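You operate a simulated robot arm through the tools that you are given. There is no shell and no other tool.

You are at the controls of a simulated robot arm. One attempt, no reset.

TASK
Strip-test the sample, then correct it to 10 % with one pump stroke.
Fine: cup under the pump hoses; pink strip, then USED well; brine if weak, water if strong; mix it clear on the stirrer at slow, then off. Set down upright: cup with the yellow band.

Only the result counts: the job must be done as asked and must still hold three seconds after the hand-in. Knocking over, shifting, dropping, spilling or breaking anything else fails it.

THE ROBOT
A 7-joint arm with a four-finger gripper, fixed in place. Base frame: the origin is at the foot of the arm, x ahead of it, y to its left, z up. Readings come in mm, degrees, newtons and seconds.
Its first joint turns from -69.0 to 172.0 degrees. Payload 3.67 kg.
The TCP is the grasp point between the finger pads, 28 mm short of the fingertips. In the tool frame z runs along the fingers and y along their closing line. The gripper opens to 112 mm. The gripper's body begins 73 mm behind the TCP.
Orientation is that of the tool frame in the base frame, as a unit quaternion [x, y, z, w]. With the fingers straight down and closing along the base's y, the tool's x points along the base's -x, its y along +y and its z along -z.

THE INTERFACE
- The arm moves only by the tool jog_arm. Its arguments are lists of equal length, an entry for each row: "linear": the shift along the tool's x, y, z in mm, a list of three; "angular": the turn, a rotation vector about the tool's x, y, z in rad, a list of three; "grip": the opening, from 0 (shut) to 1 (fully open). In form: {"linear": [[tx, ty, tz], ...], "angular": [[wx, wy, wz], ...], "grip": [grip, ...]}. A call has 1 to 20 rows; each row shifts and turns the commanded pose from where the row before left it, along the tool's axes as they then stand. Each row takes 0.2 s and may step no farther than 50 mm and 8.6 degrees from the row before; otherwise, or with a gripper value out of range, the whole call is refused. A pose out of reach is approached as far as the arm can. The call stops where the force on the tool passes 40 N (or 10 N more than at its start, if that is more) or the arm is blocked; 0.2 s more then pass. The fingers move at their own pace and stop on an object; they squeeze with about 35 N. The grip force told is the motor's: it shows also when the fingers shut on nothing. Time passes only in rows, and 0.2 s behind the last, so rows that do not move let the fingers close. The reply holds the time, the measured pose of the TCP, the force on the tool along the base axes, the opening and the grip force, in the units named above and with some noise, with the torque about the TCP (base axes, N m) and any sound that the robot's microphone picked up.
- Cameras (640 x 400 px; columns grow to the right, rows downward): "scene" is fixed at [220.1, 500.9, 1506.2]; the picture's right is [-0.88, -0.48, 0.00], its down [-0.15, 0.28, -0.95] and it looks along [0.45, -0.83, -0.32] (base axes); focal length 348 px, centre (320, 200). "wrist" rides on the gripper at [60, -18, -104] in the tool frame; the picture's right is [0.29, 0.96, 0.00], its down [-0.80, 0.24, -0.55] and it looks along [-0.53, 0.16, 0.83] (tool axes); focal length 234 px, centre (320, 200). There is no depth. A picture from a camera that has moved, and an enlarged one, comes with that camera's place and axes in the base frame and with its lens.
- grab_frame(camera): a new picture of that camera. No time passes.
- raise_lower(by): slides the trunk up (or, below 0, down) by that many mm; the arm rides with it, the base frame stays. It gives what a move gives, with no picture.
- inspect(camera, box): a new picture of the part [left, top, right, bottom] of that camera's present view, enlarged. No time passes.
- job_done(): hands the job in; it is judged then, once.

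Places have to be worked out from the pictures, the camera data and where the tool is seen. Open the gripper and draw the arm clear of the work before you hand the job in, unless the task says otherwise.

The tools are called after "Call:" by a JSON object that holds its "method" and its "body". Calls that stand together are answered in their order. jog_arm: Moves the arm, as the interface text tells. Its arguments: {"type":"object","properties":{"linear":{"type":"array","items":{"type":"array","items":{"type":"number"}}},"angular":{"type":"array","items":{"type":"array","items":{"type":"number"}}},"grip":{"type":"array","items":{"type":"number"}}},"required":["linear","angular","grip"]} The other tools are called the same way: raise_lower (by) slides the trunk up or down; grab_frame (camera) takes a picture; inspect (camera, box) takes an enlarged picture of a part of a camera's view; job_done () hands the job in.

At the start:

```text
clock: 0.0
tool_pos: [518.6, -346.4, 1324.1]
orientation: [0.0, 1.0, 0.0, 0.0]
contact_force: [0.5, -0.5, -0.2]
torque: [0.02, 0.01, 0.01]
grip_width: 111.9
gripper_force: 0.0
trunk travel left (down, up): [-675.0, 165.0]
```

scene: 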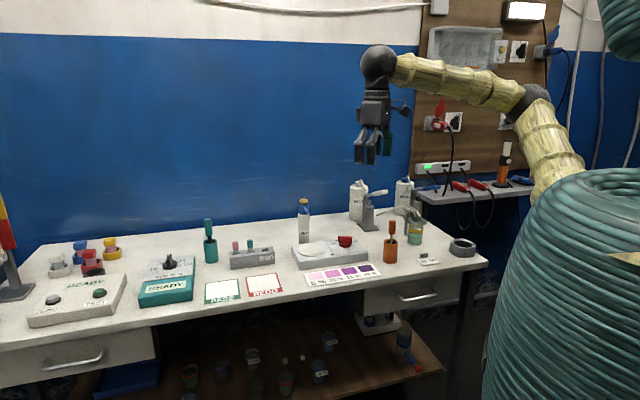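
wrist: 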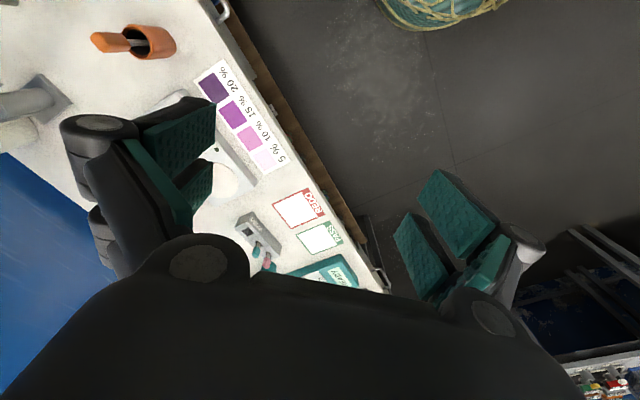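

The overview shows a bench with pumps, stirrer, strips, colour chart and cups. I'll zoom in on several parts of the scene to identify everything before I move.

Call:
{"method": "inspect", "body": {"camera": "scene", "box": [340, 160, 500, 260]}}

Call:
{"method": "inspect", "body": {"camera": "scene", "box": [200, 190, 360, 290]}}

Call:
{"method": "inspect", "body": {"camera": "scene", "box": [0, 210, 220, 347]}}

Call:
{"method": "inspect", "body": {"camera": "scene", "box": [270, 220, 430, 320]}}

Call:
{"method": "inspect", "body": {"camera": "scene", "box": [140, 300, 460, 400]}}

```text
4.00 times, centred on (420, 210) of scene
camera zoom: at [220.1, 500.9, 1506.2], right [-0.88, -0.48, 0.0], down [-0.15, 0.28, -0.95], along [0.45, -0.83, -0.32], focal length 1390 px, centre (-80, 160)
```

zoom: 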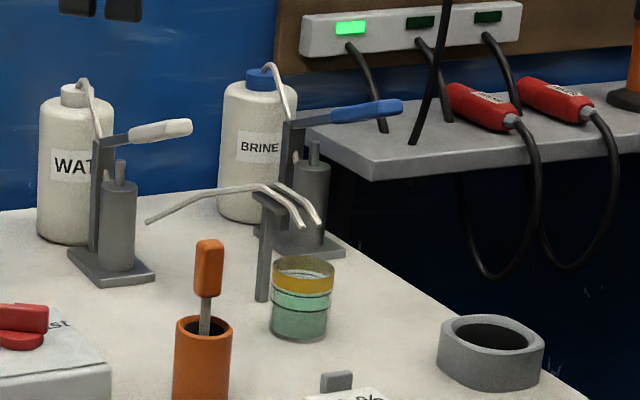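

```text
4.00 times, centred on (280, 240) of scene
camera zoom: at [220.1, 500.9, 1506.2], right [-0.88, -0.48, 0.0], down [-0.15, 0.28, -0.95], along [0.45, -0.83, -0.32], focal length 1390 px, centre (480, 40)
```

zoom: 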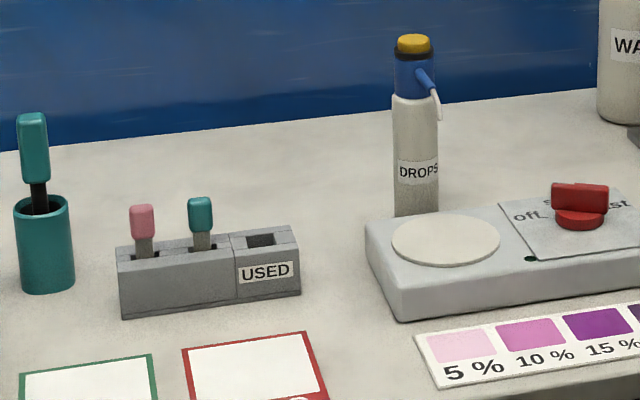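

```text
2.91 times, centred on (110, 278) of scene
camera zoom: at [220.1, 500.9, 1506.2], right [-0.88, -0.48, 0.0], down [-0.15, 0.28, -0.95], along [0.45, -0.83, -0.32], focal length 1011 px, centre (931, -28)
```

zoom: 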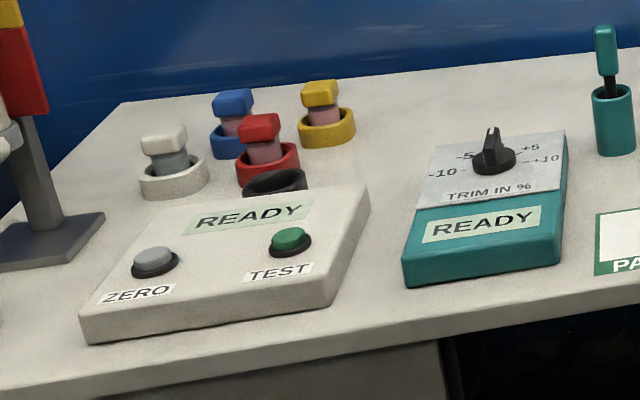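

```text
4.00 times, centred on (350, 270) of scene
camera zoom: at [220.1, 500.9, 1506.2], right [-0.88, -0.48, 0.0], down [-0.15, 0.28, -0.95], along [0.45, -0.83, -0.32], focal length 1390 px, centre (200, -80)
```

zoom: 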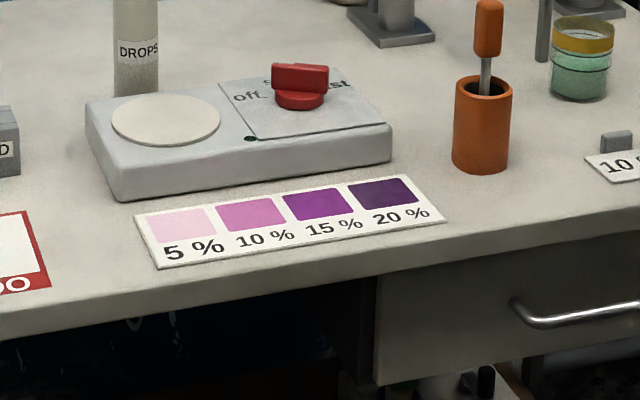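

```text
2.00 times, centred on (300, 350) of scene
camera zoom: at [220.1, 500.9, 1506.2], right [-0.88, -0.48, 0.0], down [-0.15, 0.28, -0.95], along [0.45, -0.83, -0.32], focal length 695 px, centre (360, -100)
```

zoom: 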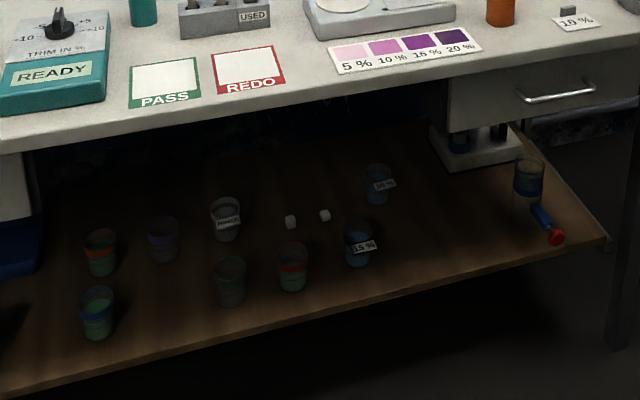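

I triangulated the REDO card from both cameras, which puts the bench top at about z=860. The bench edge runs at roughly 45° to the base axes. The sample cup with the yellow band sits near (511,-875), under the hose tips. I'll lower the trunk toward working height and look again.

Call:
{"method": "raise_lower", "body": {"by": -150}}

Call:
{"method": "grab_frame", "body": {"camera": "wrist"}}

Call:
{"method": "grab_frame", "body": {"camera": "scene"}}

```text
clock: 1.8
tool_pos: [518.9, -345.6, 1174.5]
orientation: [0.0, 1.0, 0.001, 0.0]
contact_force: [-0.1, -0.2, 0.1]
torque: [0.05, 0.02, -0.01]
grip_width: 112.0
gripper_force: 0.0
trunk travel left (down, up): [-525.0, 315.0]
```

```text
taken
camera wrist: at [458.0, -363.8, 1278.4], right [-0.29, 0.96, 0.0], down [0.8, 0.24, 0.55], along [0.53, 0.16, -0.83], focal length 234 px, centre (320, 200)
```

wrist: 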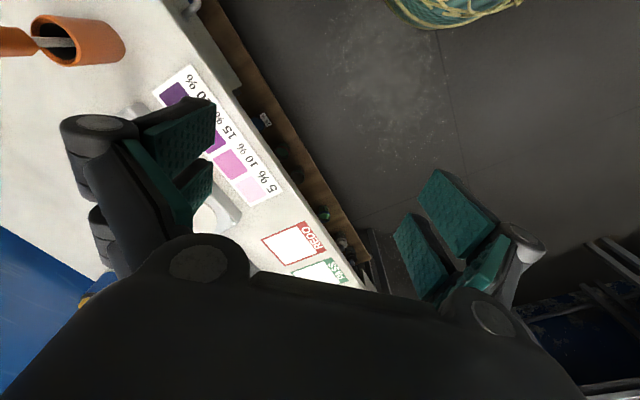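

```text
taken
```

scene: 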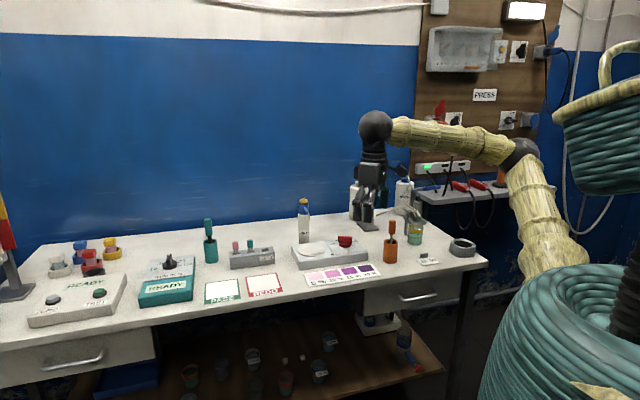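

The arm geometry looks fine. I'll yaw the tool 45° so the wrist camera faces squarely into the bench, which puts tool x along the outward bench normal and the fingers closing along the bench length. Then I'll look.

Call:
{"method": "jog_arm", "body": {"linear": [[0, 0, 0], [0, 0, 0], [0, 0, 0], [0, 0, 0], [0, 0, 0], [0, 0, 0], [0, 0, 0]], "angular": [[0, 0, 0.1309], [0, 0, 0.1309], [0, 0, 0.1309], [0, 0, 0.1309], [0, 0, 0.1309], [0, 0, 0.1309], [0, 0, 0]], "grip": [0.5, 0.5, 0.5, 0.5, 0.5, 0.5, 0.5]}}

Call:
{"method": "grab_frame", "body": {"camera": "wrist"}}

```text
clock: 3.4
tool_pos: [519.9, -346.4, 1174.8]
orientation: [0.383, 0.924, 0.0, 0.001]
contact_force: [-0.7, -0.2, 0.3]
torque: [0.0, -0.02, 0.03]
grip_width: 55.7
gripper_force: 0.0
trunk travel left (down, up): [-525.0, 315.0]
```

```text
taken
camera wrist: at [463.4, -316.1, 1278.5], right [0.47, 0.88, 0.0], down [0.73, -0.4, 0.55], along [0.49, -0.26, -0.83], focal length 234 px, centre (320, 200)
```

wrist: 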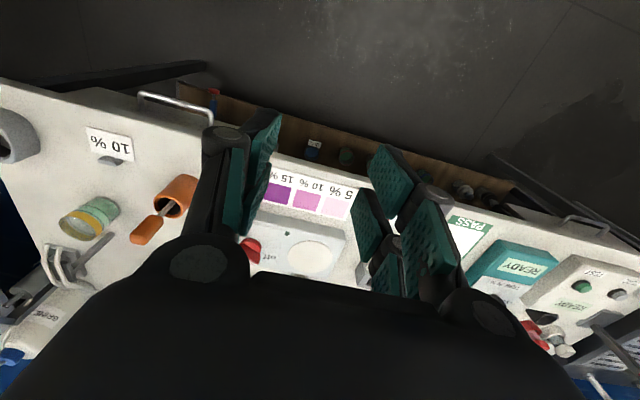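

The wrist camera now sees the whole bench. I'll probe the reach by moving along the bench's inward normal at a safe height of z≈1175, well above every item.

Call:
{"method": "jog_arm", "body": {"linear": [[-40, 0, 0], [-40, 0, 0], [-40, 0, 0], [-40, 0, 0], [-40, 0, 0], [-40, 0, 0], [-40, 0, 0], [-40, 0, 0], [0, 0, 0]], "angular": [[0, 0, 0], [0, 0, 0], [0, 0, 0], [0, 0, 0], [0, 0, 0], [0, 0, 0], [0, 0, 0], [0, 0, 0], [0, 0, 0]], "grip": [0.5, 0.5, 0.5, 0.5, 0.5, 0.5, 0.5, 0.5, 0.5]}}

Call:
{"method": "grab_frame", "body": {"camera": "wrist"}}

Call:
{"method": "grab_frame", "body": {"camera": "scene"}}

```text
clock: 5.3
tool_pos: [743.8, -574.1, 1174.0]
orientation: [0.383, 0.924, -0.001, -0.001]
contact_force: [-0.5, -0.6, -0.1]
torque: [-0.01, -0.01, 0.01]
grip_width: 56.0
gripper_force: 0.0
trunk travel left (down, up): [-525.0, 315.0]
```

```text
taken
camera wrist: at [688.5, -543.2, 1278.6], right [0.47, 0.88, 0.0], down [0.73, -0.39, 0.55], along [0.49, -0.26, -0.83], focal length 234 px, centre (320, 200)
```

wrist: 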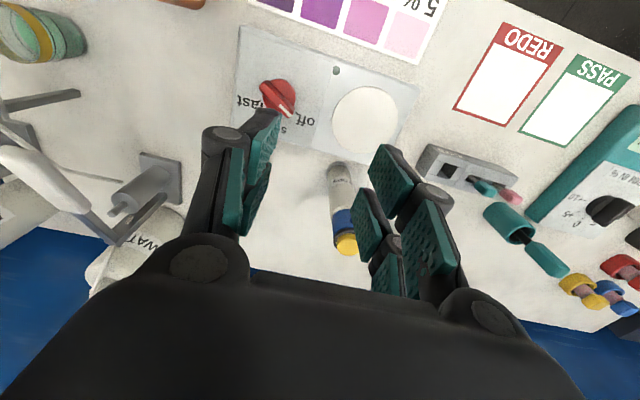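

```text
taken
```

scene: 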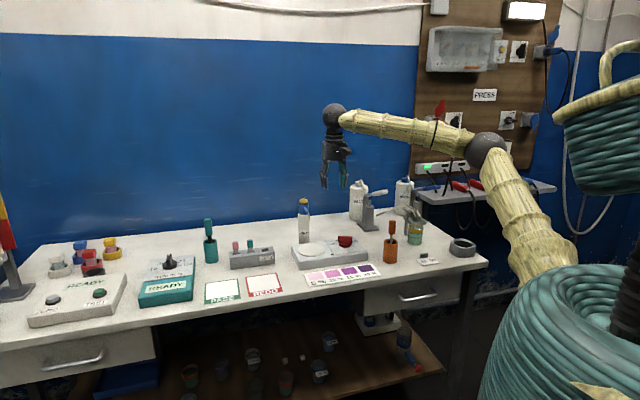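

Reach is good: the arm followed exactly and the elbow is still bent. From here I can see the stirrer, strips, pumps and cup, so I'll zoom in on each for details.

Call:
{"method": "inspect", "body": {"camera": "wrist", "box": [400, 120, 560, 220]}}

Call:
{"method": "inspect", "body": {"camera": "wrist", "box": [220, 20, 440, 157]}}

Call:
{"method": "inspect", "body": {"camera": "wrist", "box": [0, 0, 220, 270]}}

Call:
{"method": "inspect", "body": {"camera": "scene", "box": [225, 230, 285, 270]}}

Call:
{"method": "inspect", "body": {"camera": "scene", "box": [385, 170, 465, 250]}}

```text
4.00 times, centred on (480, 170) of wrist
camera zoom: at [688.5, -543.2, 1278.6], right [0.47, 0.88, 0.0], down [0.73, -0.39, 0.55], along [0.49, -0.26, -0.83], focal length 937 px, centre (-320, 320)
```

zoom: 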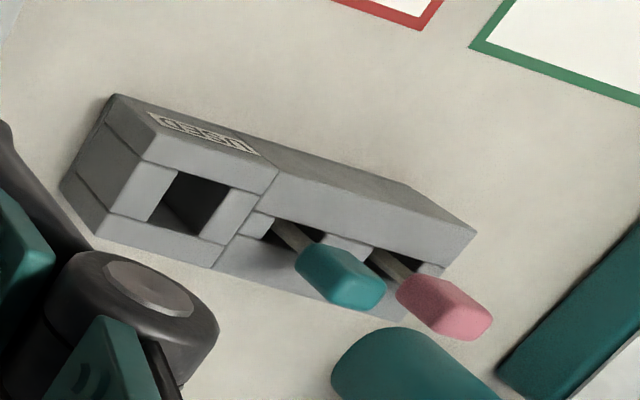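

```text
2.91 times, centred on (330, 88) of wrist
camera zoom: at [688.5, -543.2, 1278.6], right [0.47, 0.88, 0.0], down [0.73, -0.39, 0.55], along [0.49, -0.26, -0.83], focal length 681 px, centre (291, 524)
```

zoom: 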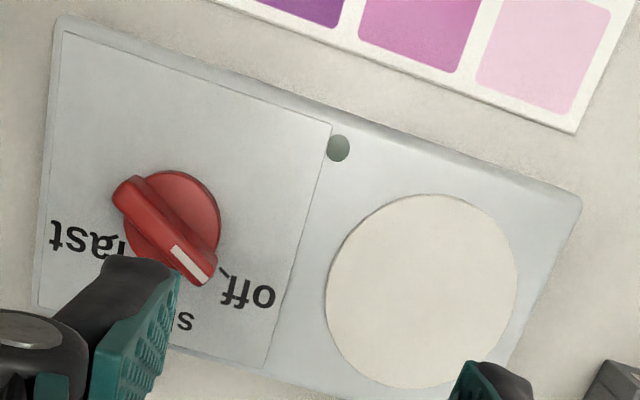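

```text
1.48 times, centred on (110, 135) of wrist
camera zoom: at [688.5, -543.2, 1278.6], right [0.47, 0.88, 0.0], down [0.73, -0.39, 0.55], along [0.49, -0.26, -0.83], focal length 347 px, centre (631, 296)
```

zoom: 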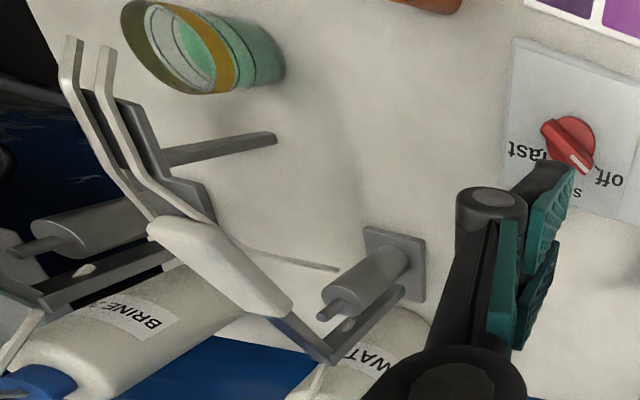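

```text
10.00 times, centred on (255, 250) of scene
camera zoom: at [220.1, 500.9, 1506.2], right [-0.88, -0.48, 0.0], down [-0.15, 0.28, -0.95], along [0.45, -0.83, -0.32], focal length 3476 px, centre (970, -300)
```

zoom: 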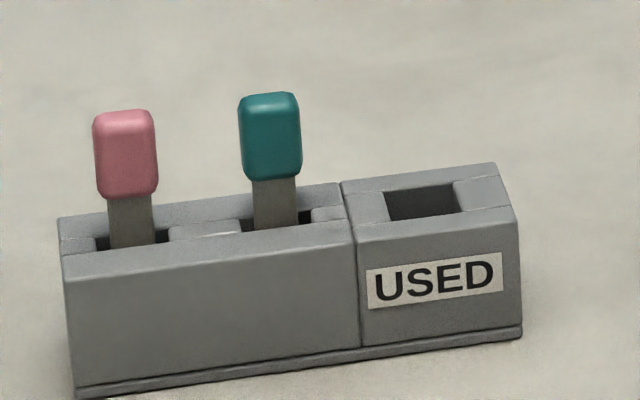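

```text
5.00 times, centred on (425, 210) of scene
camera zoom: at [220.1, 500.9, 1506.2], right [-0.88, -0.48, 0.0], down [-0.15, 0.28, -0.95], along [0.45, -0.83, -0.32], focal length 1738 px, centre (-205, 150)
```

zoom: 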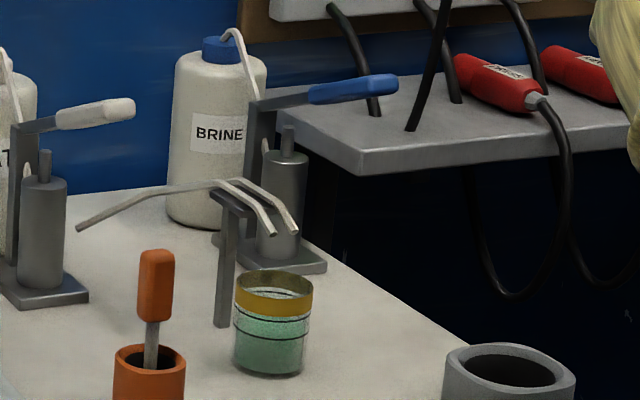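

I now have clear views. The strip rack is near n≈985, e≈480 in bench coordinates, where n=(x−y)/√2 points inward and e=(x+y)/√2 runs along the bench. I'll slide the tool along +e toward the rack at a safe height to triangulate it with the wrist camera.

Call:
{"method": "jog_arm", "body": {"linear": [[0, 45, 0], [0, 45, 0], [0, 45, 0], [0, 45, 0], [0, 45, 0], [0, 45, 0], [0, 45, 0], [0, 0, 0]], "angular": [[0, 0, 0], [0, 0, 0], [0, 0, 0], [0, 0, 0], [0, 0, 0], [0, 0, 0], [0, 0, 0], [0, 0, 0]], "grip": [0.5, 0.5, 0.5, 0.5, 0.5, 0.5, 0.5, 0.5]}}

Call:
{"method": "grab_frame", "body": {"camera": "wrist"}}

```text
clock: 7.2
tool_pos: [967.6, -350.9, 1176.5]
orientation: [0.384, 0.923, 0.002, 0.0]
contact_force: [-0.6, -1.3, -0.1]
torque: [0.06, -0.01, -0.01]
grip_width: 56.0
gripper_force: 0.0
trunk travel left (down, up): [-525.0, 315.0]
```

```text
taken
camera wrist: at [913.1, -321.6, 1280.1], right [0.47, 0.88, 0.0], down [0.73, -0.4, 0.55], along [0.49, -0.26, -0.83], focal length 234 px, centre (320, 200)
```

wrist: 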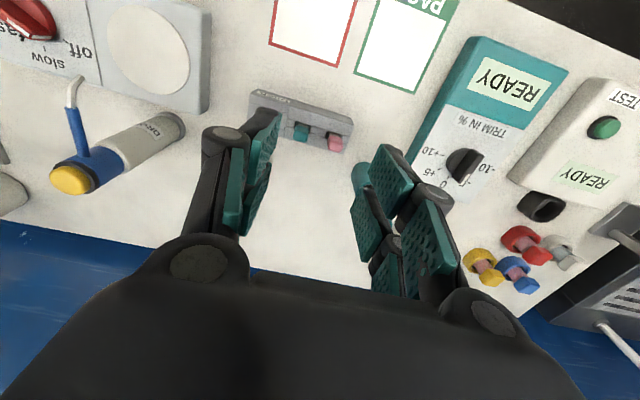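

Reach is still fine at 1029 mm from the base. I'll zoom in on the strip rack from here for triangulation.

Call:
{"method": "inspect", "body": {"camera": "wrist", "box": [240, 80, 368, 160]}}

Call:
{"method": "inspect", "body": {"camera": "wrist", "box": [0, 0, 208, 130]}}

Call:
{"method": "inspect", "body": {"camera": "scene", "box": [200, 140, 360, 240]}}

```text
5.00 times, centred on (304, 120) of wrist
camera zoom: at [913.1, -321.6, 1280.1], right [0.47, 0.88, 0.0], down [0.73, -0.4, 0.55], along [0.49, -0.26, -0.83], focal length 1171 px, centre (400, 600)
```

zoom: 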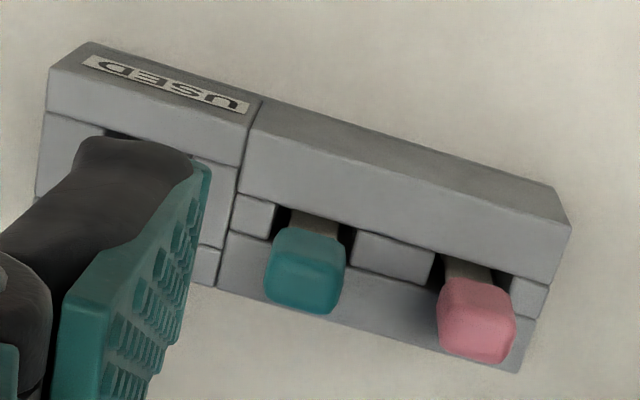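

```text
3.08 times, centred on (104, 65) of wrist
camera zoom: at [913.1, -321.6, 1280.1], right [0.47, 0.88, 0.0], down [0.73, -0.4, 0.55], along [0.49, -0.26, -0.83], focal length 720 px, centre (985, 615)
```

zoom: 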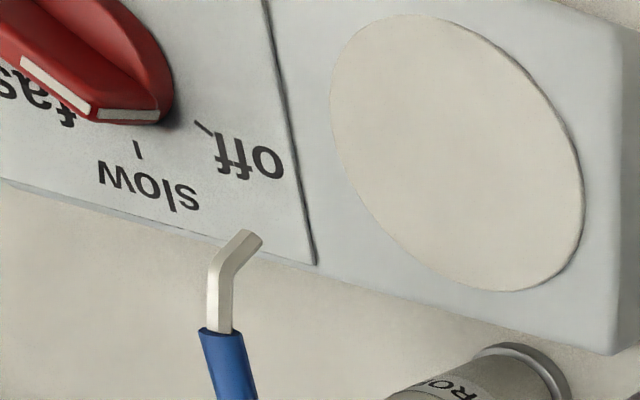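

```text
4.00 times, centred on (280, 190) of scene
camera zoom: at [220.1, 500.9, 1506.2], right [-0.88, -0.48, 0.0], down [-0.15, 0.28, -0.95], along [0.45, -0.83, -0.32], focal length 1390 px, centre (480, 240)
```

zoom: 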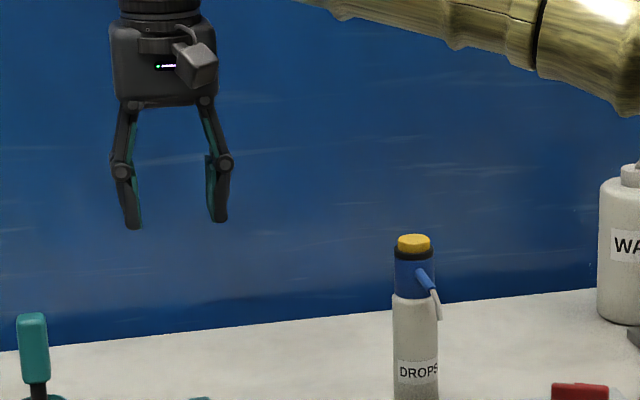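

Triangulating the two wrist views puts the pink handle at about n=983, e=476, z=943. The teal handle is at e≈423 and the USED well is centred at about n=983, e=367. Next I'll move above the cup and pumps to survey the hoses and levers before committing.

Call:
{"method": "jog_arm", "body": {"linear": [[0, -43, 0], [0, -43, 0], [0, -43, 0], [0, -43, 0], [0, -43, 0], [0, -43, 0], [0, -43, 0], [0, -43, 0], [0, -43, 0], [0, -43, 0], [0, -43, 0], [0, -43, 0], [0, -43, 0], [0, -43, 0], [0, 0, 0]], "angular": [[0, 0, 0], [0, 0, 0], [0, 0, 0], [0, 0, 0], [0, 0, 0], [0, 0, 0], [0, 0, 0], [0, 0, 0], [0, 0, 0], [0, 0, 0], [0, 0, 0], [0, 0, 0], [0, 0, 0], [0, 0, 0], [0, 0, 0]], "grip": [0.5, 0.5, 0.5, 0.5, 0.5, 0.5, 0.5, 0.5, 0.5, 0.5, 0.5, 0.5, 0.5, 0.5, 0.5]}}

Call:
{"method": "grab_frame", "body": {"camera": "wrist"}}

Call:
{"method": "grab_frame", "body": {"camera": "scene"}}

```text
clock: 10.3
tool_pos: [552.8, -785.2, 1166.1]
orientation: [0.383, 0.924, 0.003, -0.002]
contact_force: [0.5, 0.4, 0.1]
torque: [-0.07, 0.05, -0.02]
grip_width: 56.2
gripper_force: 0.0
out of reach, approached as far as the arm can: row 14
trunk travel left (down, up): [-525.0, 315.0]
```

```text
taken
camera wrist: at [496.6, -756.1, 1270.7], right [0.47, 0.88, 0.01], down [0.73, -0.4, 0.55], along [0.49, -0.26, -0.83], focal length 234 px, centre (320, 200)
```

wrist: 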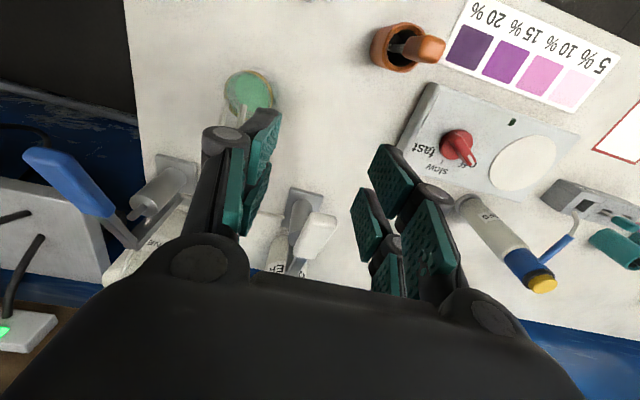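

```text
taken
```

scene: 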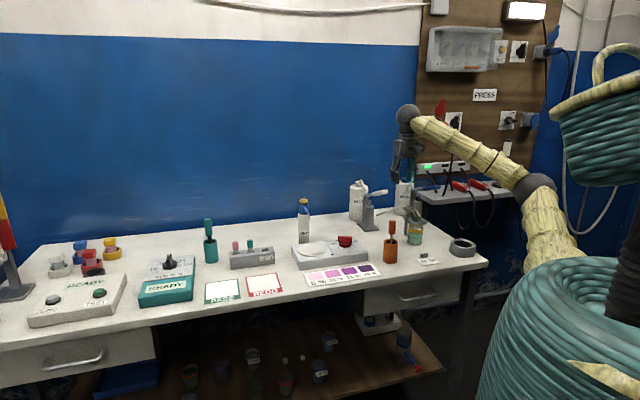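

Here the reach starts to saturate because the wrist is well above the shoulder. Raising the trunk and dropping the arm relative to it should flatten the arm and extend the reach, so I'll raise the trunk by 200 and then come back down.

Call:
{"method": "raise_lower", "body": {"by": 200}}

Call:
{"method": "jog_arm", "body": {"linear": [[0, 0, 40], [0, 0, 40], [0, 0, 40], [0, 0, 40], [0, 0, 0]], "angular": [[0, 0, 0], [0, 0, 0], [0, 0, 0], [0, 0, 0], [0, 0, 0]], "grip": [0.5, 0.5, 0.5, 0.5, 0.5]}}

Call:
{"method": "grab_frame", "body": {"camera": "scene"}}

```text
clock: 12.5
tool_pos: [552.0, -779.0, 1369.3]
orientation: [0.383, 0.924, 0.001, -0.001]
contact_force: [-0.7, -0.1, 0.1]
torque: [-0.04, 0.01, 0.03]
grip_width: 55.8
gripper_force: 0.1
trunk travel left (down, up): [-725.0, 115.0]
```

```text
clock: 13.7
tool_pos: [550.4, -785.7, 1209.2]
orientation: [0.384, 0.923, 0.002, 0.0]
contact_force: [-0.4, 0.4, -0.1]
torque: [-0.05, -0.02, -0.01]
grip_width: 56.0
gripper_force: 0.0
trunk travel left (down, up): [-725.0, 115.0]
```

```text
taken
```

scene: 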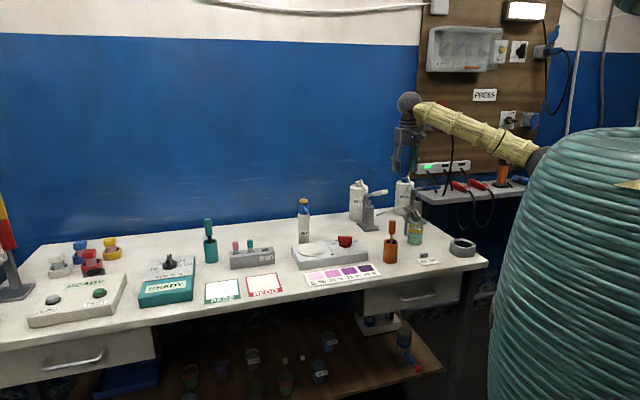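

No reach warning now. I'll move back a little toward the front and further along -e, so the wrist camera views the cup, hoses and pumps from directly in front.

Call:
{"method": "jog_arm", "body": {"linear": [[30, -20, 0], [30, -20, 0], [20, -20, 10], [0, -20, 10], [0, 0, 0]], "angular": [[0, 0, 0], [0, 0, 0], [0, 0, 0], [0, 0, 0], [0, 0, 0]], "grip": [0.5, 0.5, 0.5, 0.5, 0.5]}}

Call:
{"method": "grab_frame", "body": {"camera": "wrist"}}

```text
clock: 14.9
tool_pos: [437.0, -771.6, 1195.8]
orientation: [0.384, 0.924, -0.002, 0.002]
contact_force: [0.2, -0.9, -0.7]
torque: [0.04, 0.03, 0.01]
grip_width: 55.8
gripper_force: 0.1
trunk travel left (down, up): [-725.0, 115.0]
```

```text
taken
camera wrist: at [381.4, -741.7, 1299.4], right [0.47, 0.88, 0.0], down [0.73, -0.39, 0.56], along [0.49, -0.27, -0.83], focal length 234 px, centre (320, 200)
```

wrist: 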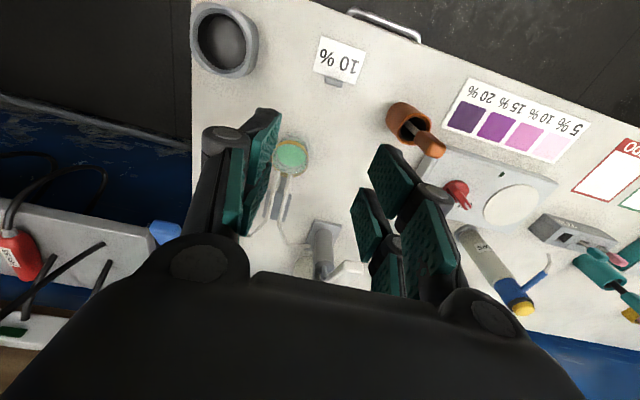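

The cup is visible between the fingers. I'll zoom in on the hoses and cup from this near top view.

Call:
{"method": "inspect", "body": {"camera": "wrist", "box": [230, 110, 390, 270]}}

Call:
{"method": "inspect", "body": {"camera": "wrist", "box": [250, 120, 330, 170]}}

Call:
{"method": "inspect", "body": {"camera": "wrist", "box": [180, 0, 380, 125]}}

Call:
{"method": "inspect", "body": {"camera": "scene", "box": [395, 200, 445, 250]}}

```text
2.50 times, centred on (310, 190) of wrist
camera zoom: at [381.4, -741.7, 1299.4], right [0.47, 0.88, 0.0], down [0.73, -0.39, 0.56], along [0.49, -0.27, -0.83], focal length 585 px, centre (345, 225)
```

zoom: 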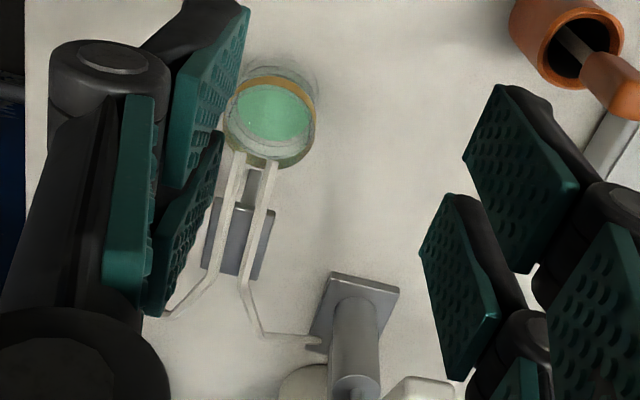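

```text
8.00 times, centred on (290, 145) of wrist
camera zoom: at [381.4, -741.7, 1299.4], right [0.47, 0.88, 0.0], down [0.73, -0.39, 0.56], along [0.49, -0.27, -0.83], focal length 1873 px, centre (560, 640)
```

zoom: 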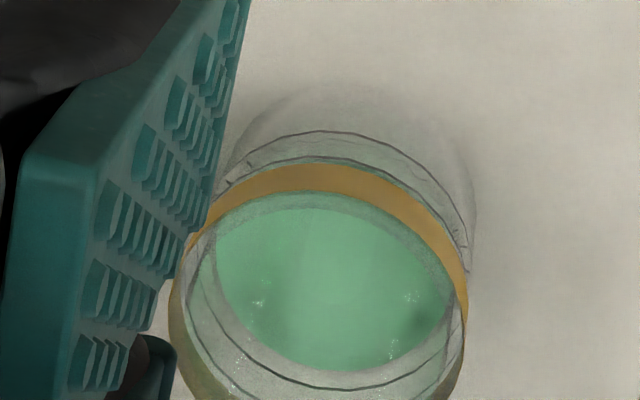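

```text
3.20 times, centred on (280, 62) of wrist
camera zoom: at [381.4, -741.7, 1299.4], right [0.47, 0.88, 0.0], down [0.73, -0.39, 0.56], along [0.49, -0.27, -0.83], focal length 749 px, centre (448, 640)
```

zoom: 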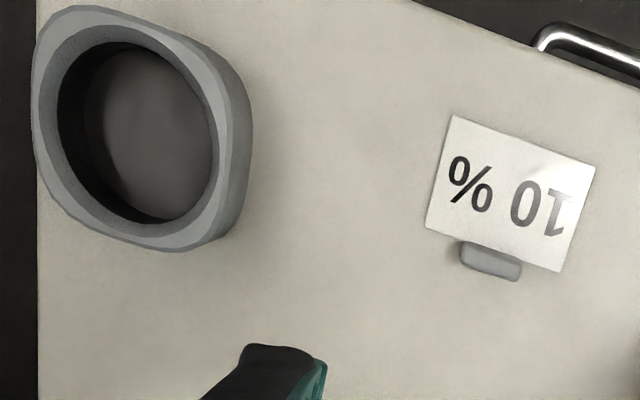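

```text
8.00 times, centred on (420, 225) of scene
camera zoom: at [220.1, 500.9, 1506.2], right [-0.88, -0.48, 0.0], down [-0.15, 0.28, -0.95], along [0.45, -0.83, -0.32], focal length 2781 px, centre (-480, 0)
```

zoom: 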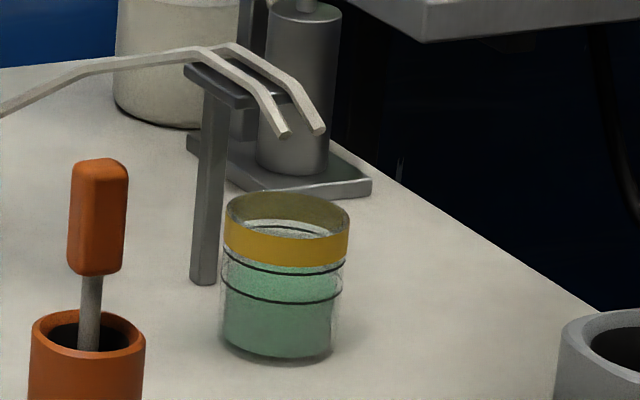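

The hose tips are at about n≈967, e≈-250/-270, z≈979, directly above the cup axis (n≈965, e≈-256, rim z≈929), so the cup is already under the hoses. I'll fetch the pink strip first, tilting the tool 30° forward for clearance and moving high along the bench to the rack.

Call:
{"method": "jog_arm", "body": {"linear": [[0, 0, 0], [0, 0, 0], [0, 0, 0], [0, 0, 0], [0, 44.5, 0], [0, 44.5, 0], [0, 44.5, 0], [0, 44.5, 0], [0, 44.5, 0], [0, 44.5, 0], [0, 44.5, 0], [0, 44.5, 0], [0, 44.5, 0], [0, 44.5, 0], [0, 44.5, 0], [0, 44.5, 0], [0, 44.5, 0], [0, 44.5, 0], [0, 44.5, 0], [0, 44.5, 0]], "angular": [[0, -0.1309, 0], [0, -0.1309, 0], [0, -0.1309, 0], [0, -0.1309, 0], [0, 0, 0], [0, 0, 0], [0, 0, 0], [0, 0, 0], [0, 0, 0], [0, 0, 0], [0, 0, 0], [0, 0, 0], [0, 0, 0], [0, 0, 0], [0, 0, 0], [0, 0, 0], [0, 0, 0], [0, 0, 0], [0, 0, 0], [0, 0, 0]], "grip": [0.5, 0.5, 0.5, 0.5, 0.5, 0.5, 0.5, 0.5, 0.5, 0.5, 0.5, 0.5, 0.5, 0.5, 0.5, 0.5, 0.5, 0.5, 0.5, 0.4]}}

Call:
{"method": "grab_frame", "body": {"camera": "wrist"}}

```text
clock: 19.1
tool_pos: [943.3, -269.7, 1190.4]
orientation: [0.37, 0.892, -0.1, 0.239]
contact_force: [0.6, 0.9, 0.3]
torque: [-0.05, 0.03, -0.02]
grip_width: 44.9
gripper_force: 0.1
trunk travel left (down, up): [-725.0, 115.0]
```

```text
taken
camera wrist: at [856.9, -208.7, 1251.1], right [0.5, 0.85, -0.15], down [0.46, -0.12, 0.88], along [0.73, -0.51, -0.46], focal length 234 px, centre (320, 200)
```

wrist: 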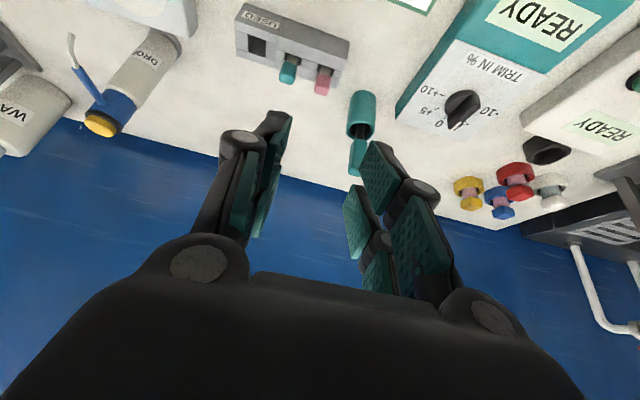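

The tool is aligned with e≈476 and tilted 30°. I'll approach diagonally to about n=983, z=1010, above the handle top, then check alignment.

Call:
{"method": "jog_arm", "body": {"linear": [[-3.7, 0, 43.7], [-3.7, 0, 43.7], [-3.7, 0, 43.7], [-3.7, 0, 43.7], [-3.5, 0, 43.6], [0, 0, 0]], "angular": [[0, 0, 0], [0, 0, 0], [0, 0, 0], [0, 0, 0], [0, 0, 0], [0, 0, 0]], "grip": [0.4, 0.4, 0.4, 0.4, 0.4, 0.4]}}

Call:
{"method": "grab_frame", "body": {"camera": "wrist"}}

Call:
{"method": "inspect", "body": {"camera": "scene", "box": [200, 190, 296, 270]}}

```text
clock: 20.5
tool_pos: [1029.9, -361.2, 1011.6]
orientation: [0.369, 0.892, -0.099, 0.239]
contact_force: [-0.6, 0.2, 0.6]
torque: [-0.02, 0.0, 0.01]
grip_width: 44.8
gripper_force: 0.0
trunk travel left (down, up): [-725.0, 115.0]
```

```text
taken
camera wrist: at [943.2, -300.1, 1071.2], right [0.5, 0.85, -0.14], down [0.46, -0.12, 0.88], along [0.73, -0.51, -0.45], focal length 234 px, centre (320, 200)
```

wrist: 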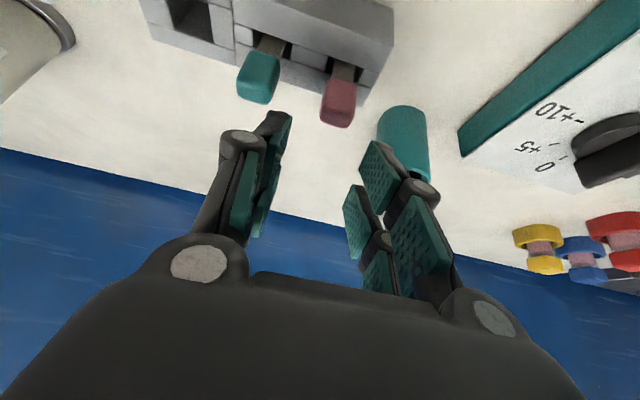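

```text
5.00 times, centred on (248, 230) of scene
camera zoom: at [220.1, 500.9, 1506.2], right [-0.88, -0.48, 0.0], down [-0.15, 0.28, -0.95], along [0.45, -0.83, -0.32], focal length 1738 px, centre (680, 50)
```

zoom: 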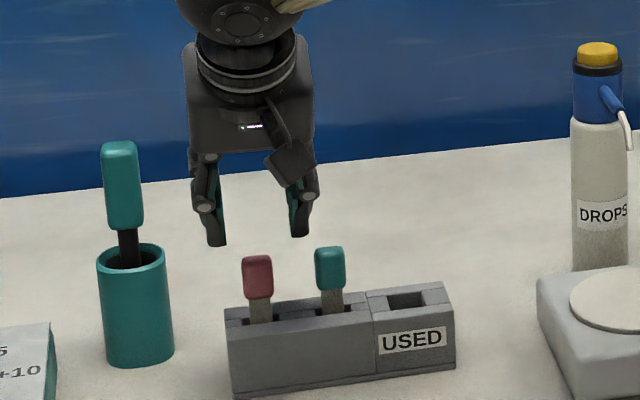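

The measured pose is n=984, e=473, z=1012. The pink handle re-projects to n≈981, e≈475.5, z≈943, centred between the open fingers. I'll descend vertically to z≈950 and close on the handle.

Call:
{"method": "jog_arm", "body": {"linear": [[8.1, 0.7, 13.1], [8.1, 0.7, 13.1], [8.1, 0.7, 13.1], [8.0, 0.6, 13.2], [0, 0, 0]], "angular": [[0, 0, 0], [0, 0, 0], [0, 0, 0], [0, 0, 0], [0, 0, 0]], "grip": [0.4, 0.4, 0.4, 0.4, 0.4]}}

Call:
{"method": "inspect", "body": {"camera": "wrist", "box": [200, 60, 456, 220]}}

Call:
{"method": "inspect", "body": {"camera": "scene", "box": [200, 190, 296, 270]}}

```text
clock: 21.7
tool_pos: [1030.7, -357.8, 950.5]
orientation: [0.37, 0.892, -0.098, 0.239]
contact_force: [0.3, 0.1, -0.1]
torque: [0.0, 0.0, -0.01]
grip_width: 44.8
gripper_force: 0.1
trunk travel left (down, up): [-725.0, 115.0]
```

```text
2.50 times, centred on (328, 140) of wrist
camera zoom: at [944.6, -297.1, 1010.3], right [0.5, 0.85, -0.14], down [0.46, -0.12, 0.88], along [0.73, -0.51, -0.46], focal length 585 px, centre (300, 350)
```

zoom: 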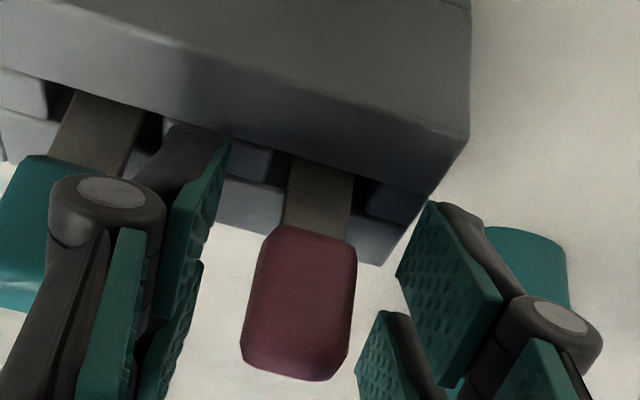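

```text
5.00 times, centred on (248, 230) of scene
camera zoom: at [220.1, 500.9, 1506.2], right [-0.88, -0.48, 0.0], down [-0.15, 0.28, -0.95], along [0.45, -0.83, -0.32], focal length 1738 px, centre (680, 50)
```

zoom: 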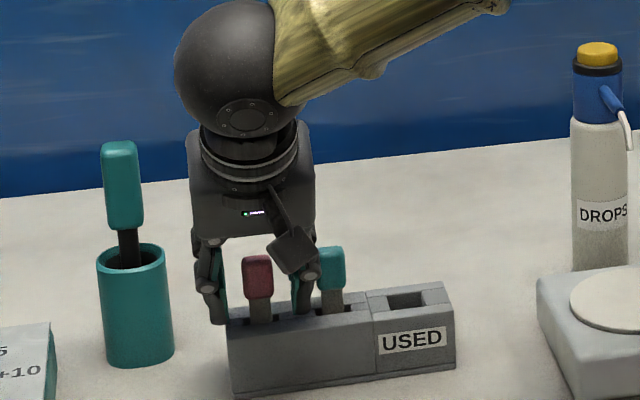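

The handle sits between the pads and centred on the TCP, with no contact force. Closing the gripper.

Call:
{"method": "jog_arm", "body": {"linear": [[0, 0, 0], [0, 0, 0], [0, 0, 0], [0, 0, 0]], "angular": [[0, 0, 0], [0, 0, 0], [0, 0, 0], [0, 0, 0]], "grip": [0.25, 0.1, 0.1, 0.1]}}

Call:
{"method": "inspect", "body": {"camera": "wrist", "box": [200, 60, 456, 220]}}

```text
clock: 22.7
tool_pos: [1030.7, -358.6, 950.1]
orientation: [0.37, 0.892, -0.099, 0.239]
contact_force: [-0.1, 0.2, -0.5]
torque: [0.0, 0.01, -0.01]
grip_width: 20.1
gripper_force: 35.2
trunk travel left (down, up): [-725.0, 115.0]
```

```text
2.50 times, centred on (328, 140) of wrist
camera zoom: at [944.9, -296.9, 1010.0], right [0.5, 0.85, -0.14], down [0.46, -0.12, 0.88], along [0.73, -0.51, -0.46], focal length 585 px, centre (300, 350)
```

zoom: 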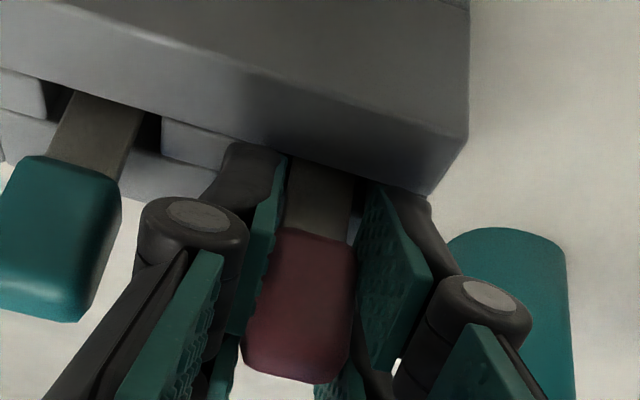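

It's gripped at 20.1 mm with 35 N. I'll lift straight up by 120 mm.

Call:
{"method": "jog_arm", "body": {"linear": [[-10, 0, -17.32], [-10, 0, -17.32], [-10, 0, -17.32], [-10, 0, -17.32], [-10, 0, -17.32], [-10, 0, -17.32], [0, 0, 0]], "angular": [[0, 0, 0], [0, 0, 0], [0, 0, 0], [0, 0, 0], [0, 0, 0], [0, 0, 0], [0, 0, 0]], "grip": [0.1, 0.1, 0.1, 0.1, 0.1, 0.1, 0.1]}}

Call:
{"method": "inspect", "body": {"camera": "wrist", "box": [200, 60, 456, 220]}}

Call:
{"method": "inspect", "body": {"camera": "scene", "box": [200, 170, 296, 270]}}

```text
clock: 24.3
tool_pos: [1031.1, -357.9, 1067.4]
orientation: [0.37, 0.892, -0.099, 0.239]
contact_force: [0.1, 0.8, -0.3]
torque: [0.02, 0.02, -0.01]
grip_width: 20.0
gripper_force: 35.0
trunk travel left (down, up): [-725.0, 115.0]
```

```text
2.50 times, centred on (328, 140) of wrist
camera zoom: at [944.1, -296.8, 1128.1], right [0.5, 0.85, -0.14], down [0.46, -0.12, 0.88], along [0.73, -0.51, -0.46], focal length 585 px, centre (300, 350)
```

zoom: 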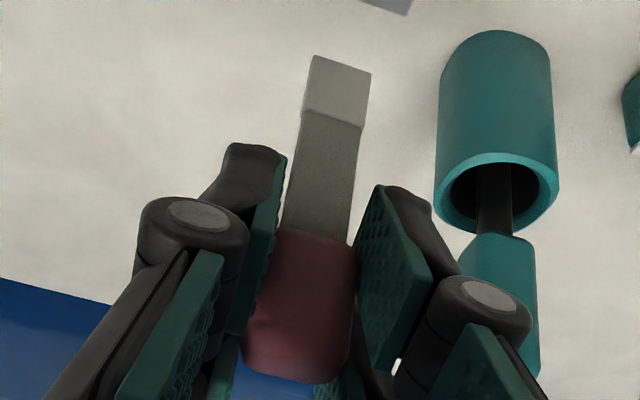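

```text
4.00 times, centred on (248, 220) of scene
camera zoom: at [220.1, 500.9, 1506.2], right [-0.88, -0.48, 0.0], down [-0.15, 0.28, -0.95], along [0.45, -0.83, -0.32], focal length 1390 px, centre (608, 120)
```

zoom: 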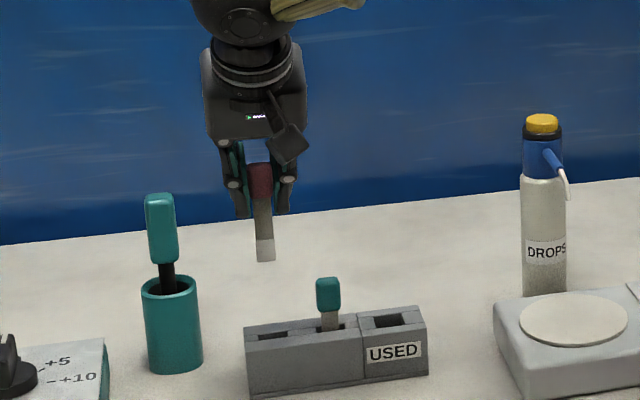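

The strip is out, with a pale reagent pad at its tip about 86 mm below the TCP. I'll lift clear, draw toward the bench front and traverse high along -e to the cup, keeping the strip tip above the orange spatula holder.

Call:
{"method": "jog_arm", "body": {"linear": [[10.4, 0, -38.7], [10.4, 0, -38.7], [10.4, 0, -38.7], [0, -43, 0], [0, -43, 0], [0, -43, 0], [0, -43, 0], [0, -43, 0], [0, -43, 0], [0, -43, 0], [0, -43, 0], [0, -43, 0], [0, -43, 0], [0, -43, 0], [0, -43, 0], [0, -43, 0], [0, -43, 0], [0, -43, 0], [0, -43, 0], [0, -43, 0]], "angular": [[0, 0, 0], [0, 0, 0], [0, 0, 0], [0, 0, 0], [0, 0, 0], [0, 0, 0], [0, 0, 0], [0, 0, 0], [0, 0, 0], [0, 0, 0], [0, 0, 0], [0, 0, 0], [0, 0, 0], [0, 0, 0], [0, 0, 0], [0, 0, 0], [0, 0, 0], [0, 0, 0], [0, 0, 0], [0, 0, 0]], "grip": [0.1, 0.1, 0.1, 0.1, 0.1, 0.1, 0.1, 0.1, 0.1, 0.1, 0.1, 0.1, 0.1, 0.1, 0.1, 0.1, 0.1, 0.1, 0.1, 0.1]}}

Call:
{"method": "grab_frame", "body": {"camera": "wrist"}}

Call:
{"method": "grab_frame", "body": {"camera": "scene"}}

```text
clock: 28.5
tool_pos: [466.2, -809.0, 1148.7]
orientation: [0.372, 0.891, -0.106, 0.239]
contact_force: [-0.4, -1.7, -0.8]
torque: [0.07, 0.01, 0.04]
grip_width: 20.4
gripper_force: 34.7
out of reach, approached as far as the arm can: row 20
trunk travel left (down, up): [-725.0, 115.0]
```

```text
taken
camera wrist: at [379.3, -746.0, 1208.7], right [0.51, 0.85, -0.15], down [0.47, -0.12, 0.88], along [0.73, -0.52, -0.45], focal length 234 px, centre (320, 200)
```

wrist: 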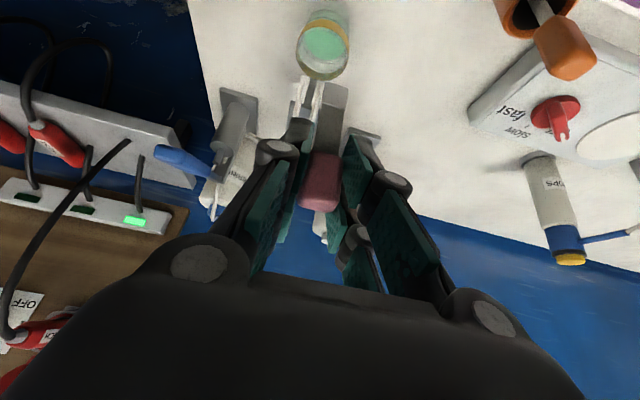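

```text
taken
```

scene: 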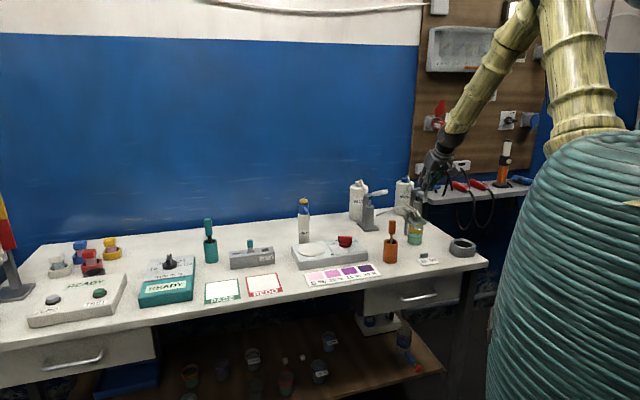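

The pose is n=902, e=-242, z=1149, and the reach clipped slightly on the last row, so the elbow has gone up. Coming lower should be easier for the arm. I'll continue down toward the front side of the cup while watching the measured pose.

Call:
{"method": "jog_arm", "body": {"linear": [[1.5, -4.5, 31.5], [1.5, -4.5, 31.5], [0, 0, 0]], "angular": [[0, 0, 0], [0, 0, 0], [0, 0, 0]], "grip": [0.1, 0.1, 0.1]}}

Call:
{"method": "grab_frame", "body": {"camera": "wrist"}}

Call:
{"method": "inspect", "body": {"camera": "scene", "box": [385, 150, 465, 250]}}

```text
clock: 29.3
tool_pos: [477.4, -846.1, 1083.5]
orientation: [0.372, 0.893, -0.095, 0.237]
contact_force: [-0.2, 0.8, -0.1]
torque: [-0.08, -0.09, -0.01]
grip_width: 20.1
gripper_force: 34.7
trunk travel left (down, up): [-725.0, 115.0]
```

```text
taken
camera wrist: at [389.9, -786.3, 1144.3], right [0.5, 0.85, -0.14], down [0.46, -0.13, 0.88], along [0.73, -0.5, -0.46], focal length 234 px, centre (320, 200)
```

wrist: 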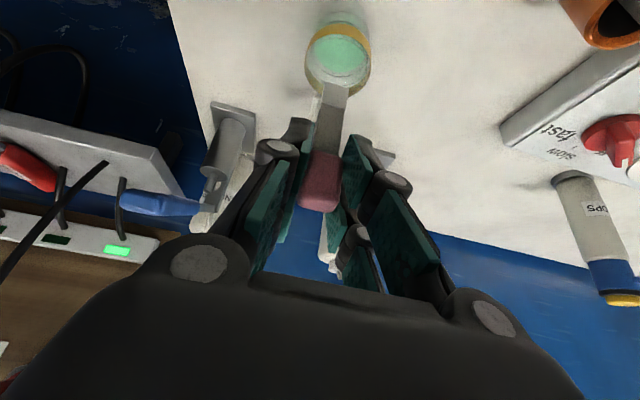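

```text
4.00 times, centred on (425, 200) of scene
camera zoom: at [220.1, 500.9, 1506.2], right [-0.88, -0.48, 0.0], down [-0.15, 0.28, -0.95], along [0.45, -0.83, -0.32], focal length 1390 px, centre (-100, 200)
```

zoom: 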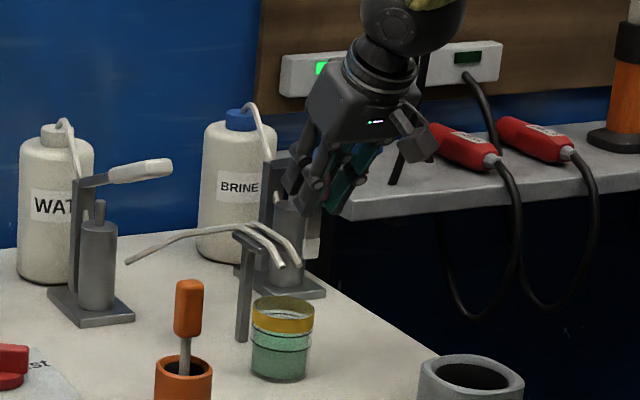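

The pose is n=936, e=-261, z=1084 with no reach warning. I'll zoom in on the wrist view to locate the cup rim and hose tips relative to the strip tip.

Call:
{"method": "inspect", "body": {"camera": "wrist", "box": [264, 0, 424, 100]}}

Call:
{"method": "inspect", "body": {"camera": "wrist", "box": [190, 70, 420, 290]}}

```text
4.00 times, centred on (344, 50) of wrist
camera zoom: at [389.9, -786.3, 1144.3], right [0.5, 0.85, -0.14], down [0.46, -0.13, 0.88], along [0.73, -0.5, -0.46], focal length 937 px, centre (224, 800)
```

zoom: 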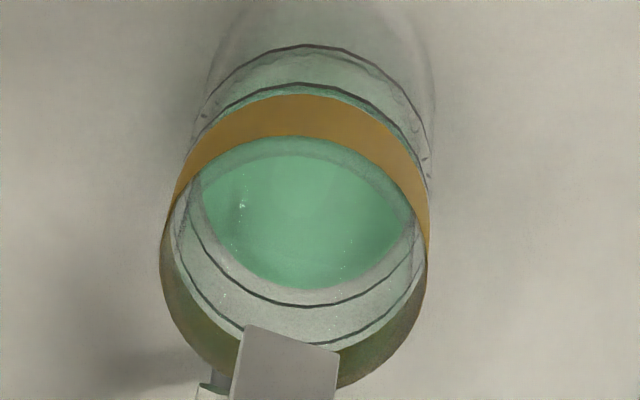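

```text
1.82 times, centred on (305, 180) of wrist
camera zoom: at [389.9, -786.3, 1144.3], right [0.5, 0.85, -0.14], down [0.46, -0.13, 0.88], along [0.73, -0.5, -0.46], focal length 426 px, centre (347, 236)
```

zoom: 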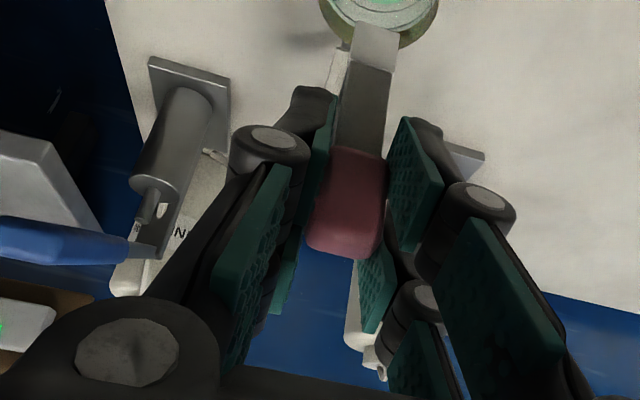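

The cup axis refines to n≈965, e≈-258, and the strip tip hangs vertically at n≈937. With the 30° tilt the fingertips would graze the hose ends, so I'll back off and lean a further 20°. The tip will then reach into the cup while the fingers stay in front of the hoses.

Call:
{"method": "jog_arm", "body": {"linear": [[19.6, 1.5, -11.1], [19.6, 1.5, -11.1], [0, 0, 0], [0, 0, 0], [0, 0, 0], [0, 0, 0]], "angular": [[0, 0, 0], [0, 0, 0], [0, -0.1187, 0], [0, -0.1187, 0], [0, -0.1187, 0], [0, 0, 0]], "grip": [0.1, 0.1, 0.1, 0.1, 0.1, 0.1]}}

Call:
{"method": "grab_frame", "body": {"camera": "wrist"}}

Call:
{"method": "inspect", "body": {"camera": "scene", "box": [385, 150, 465, 250]}}

```text
clock: 30.7
tool_pos: [446.2, -814.0, 1085.0]
orientation: [0.348, 0.836, -0.159, 0.393]
contact_force: [-1.3, 1.3, 0.5]
torque: [0.01, 0.03, 0.03]
grip_width: 20.1
gripper_force: 35.5
trunk travel left (down, up): [-725.0, 115.0]
```

```text
taken
camera wrist: at [348.6, -743.3, 1105.9], right [0.55, 0.81, -0.21], down [0.22, 0.1, 0.97], along [0.81, -0.58, -0.12], focal length 234 px, centre (320, 200)
```

wrist: 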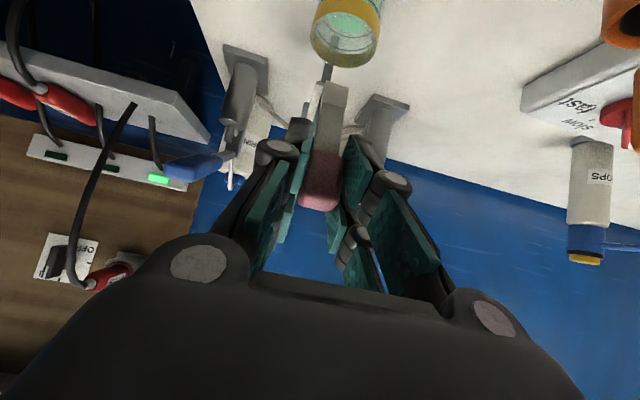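

```text
4.00 times, centred on (425, 200) of scene
camera zoom: at [220.1, 500.9, 1506.2], right [-0.88, -0.48, 0.0], down [-0.15, 0.28, -0.95], along [0.45, -0.83, -0.32], focal length 1390 px, centre (-100, 200)
```

zoom: 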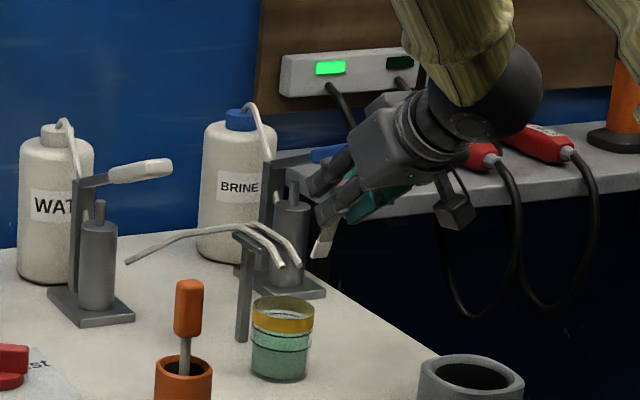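

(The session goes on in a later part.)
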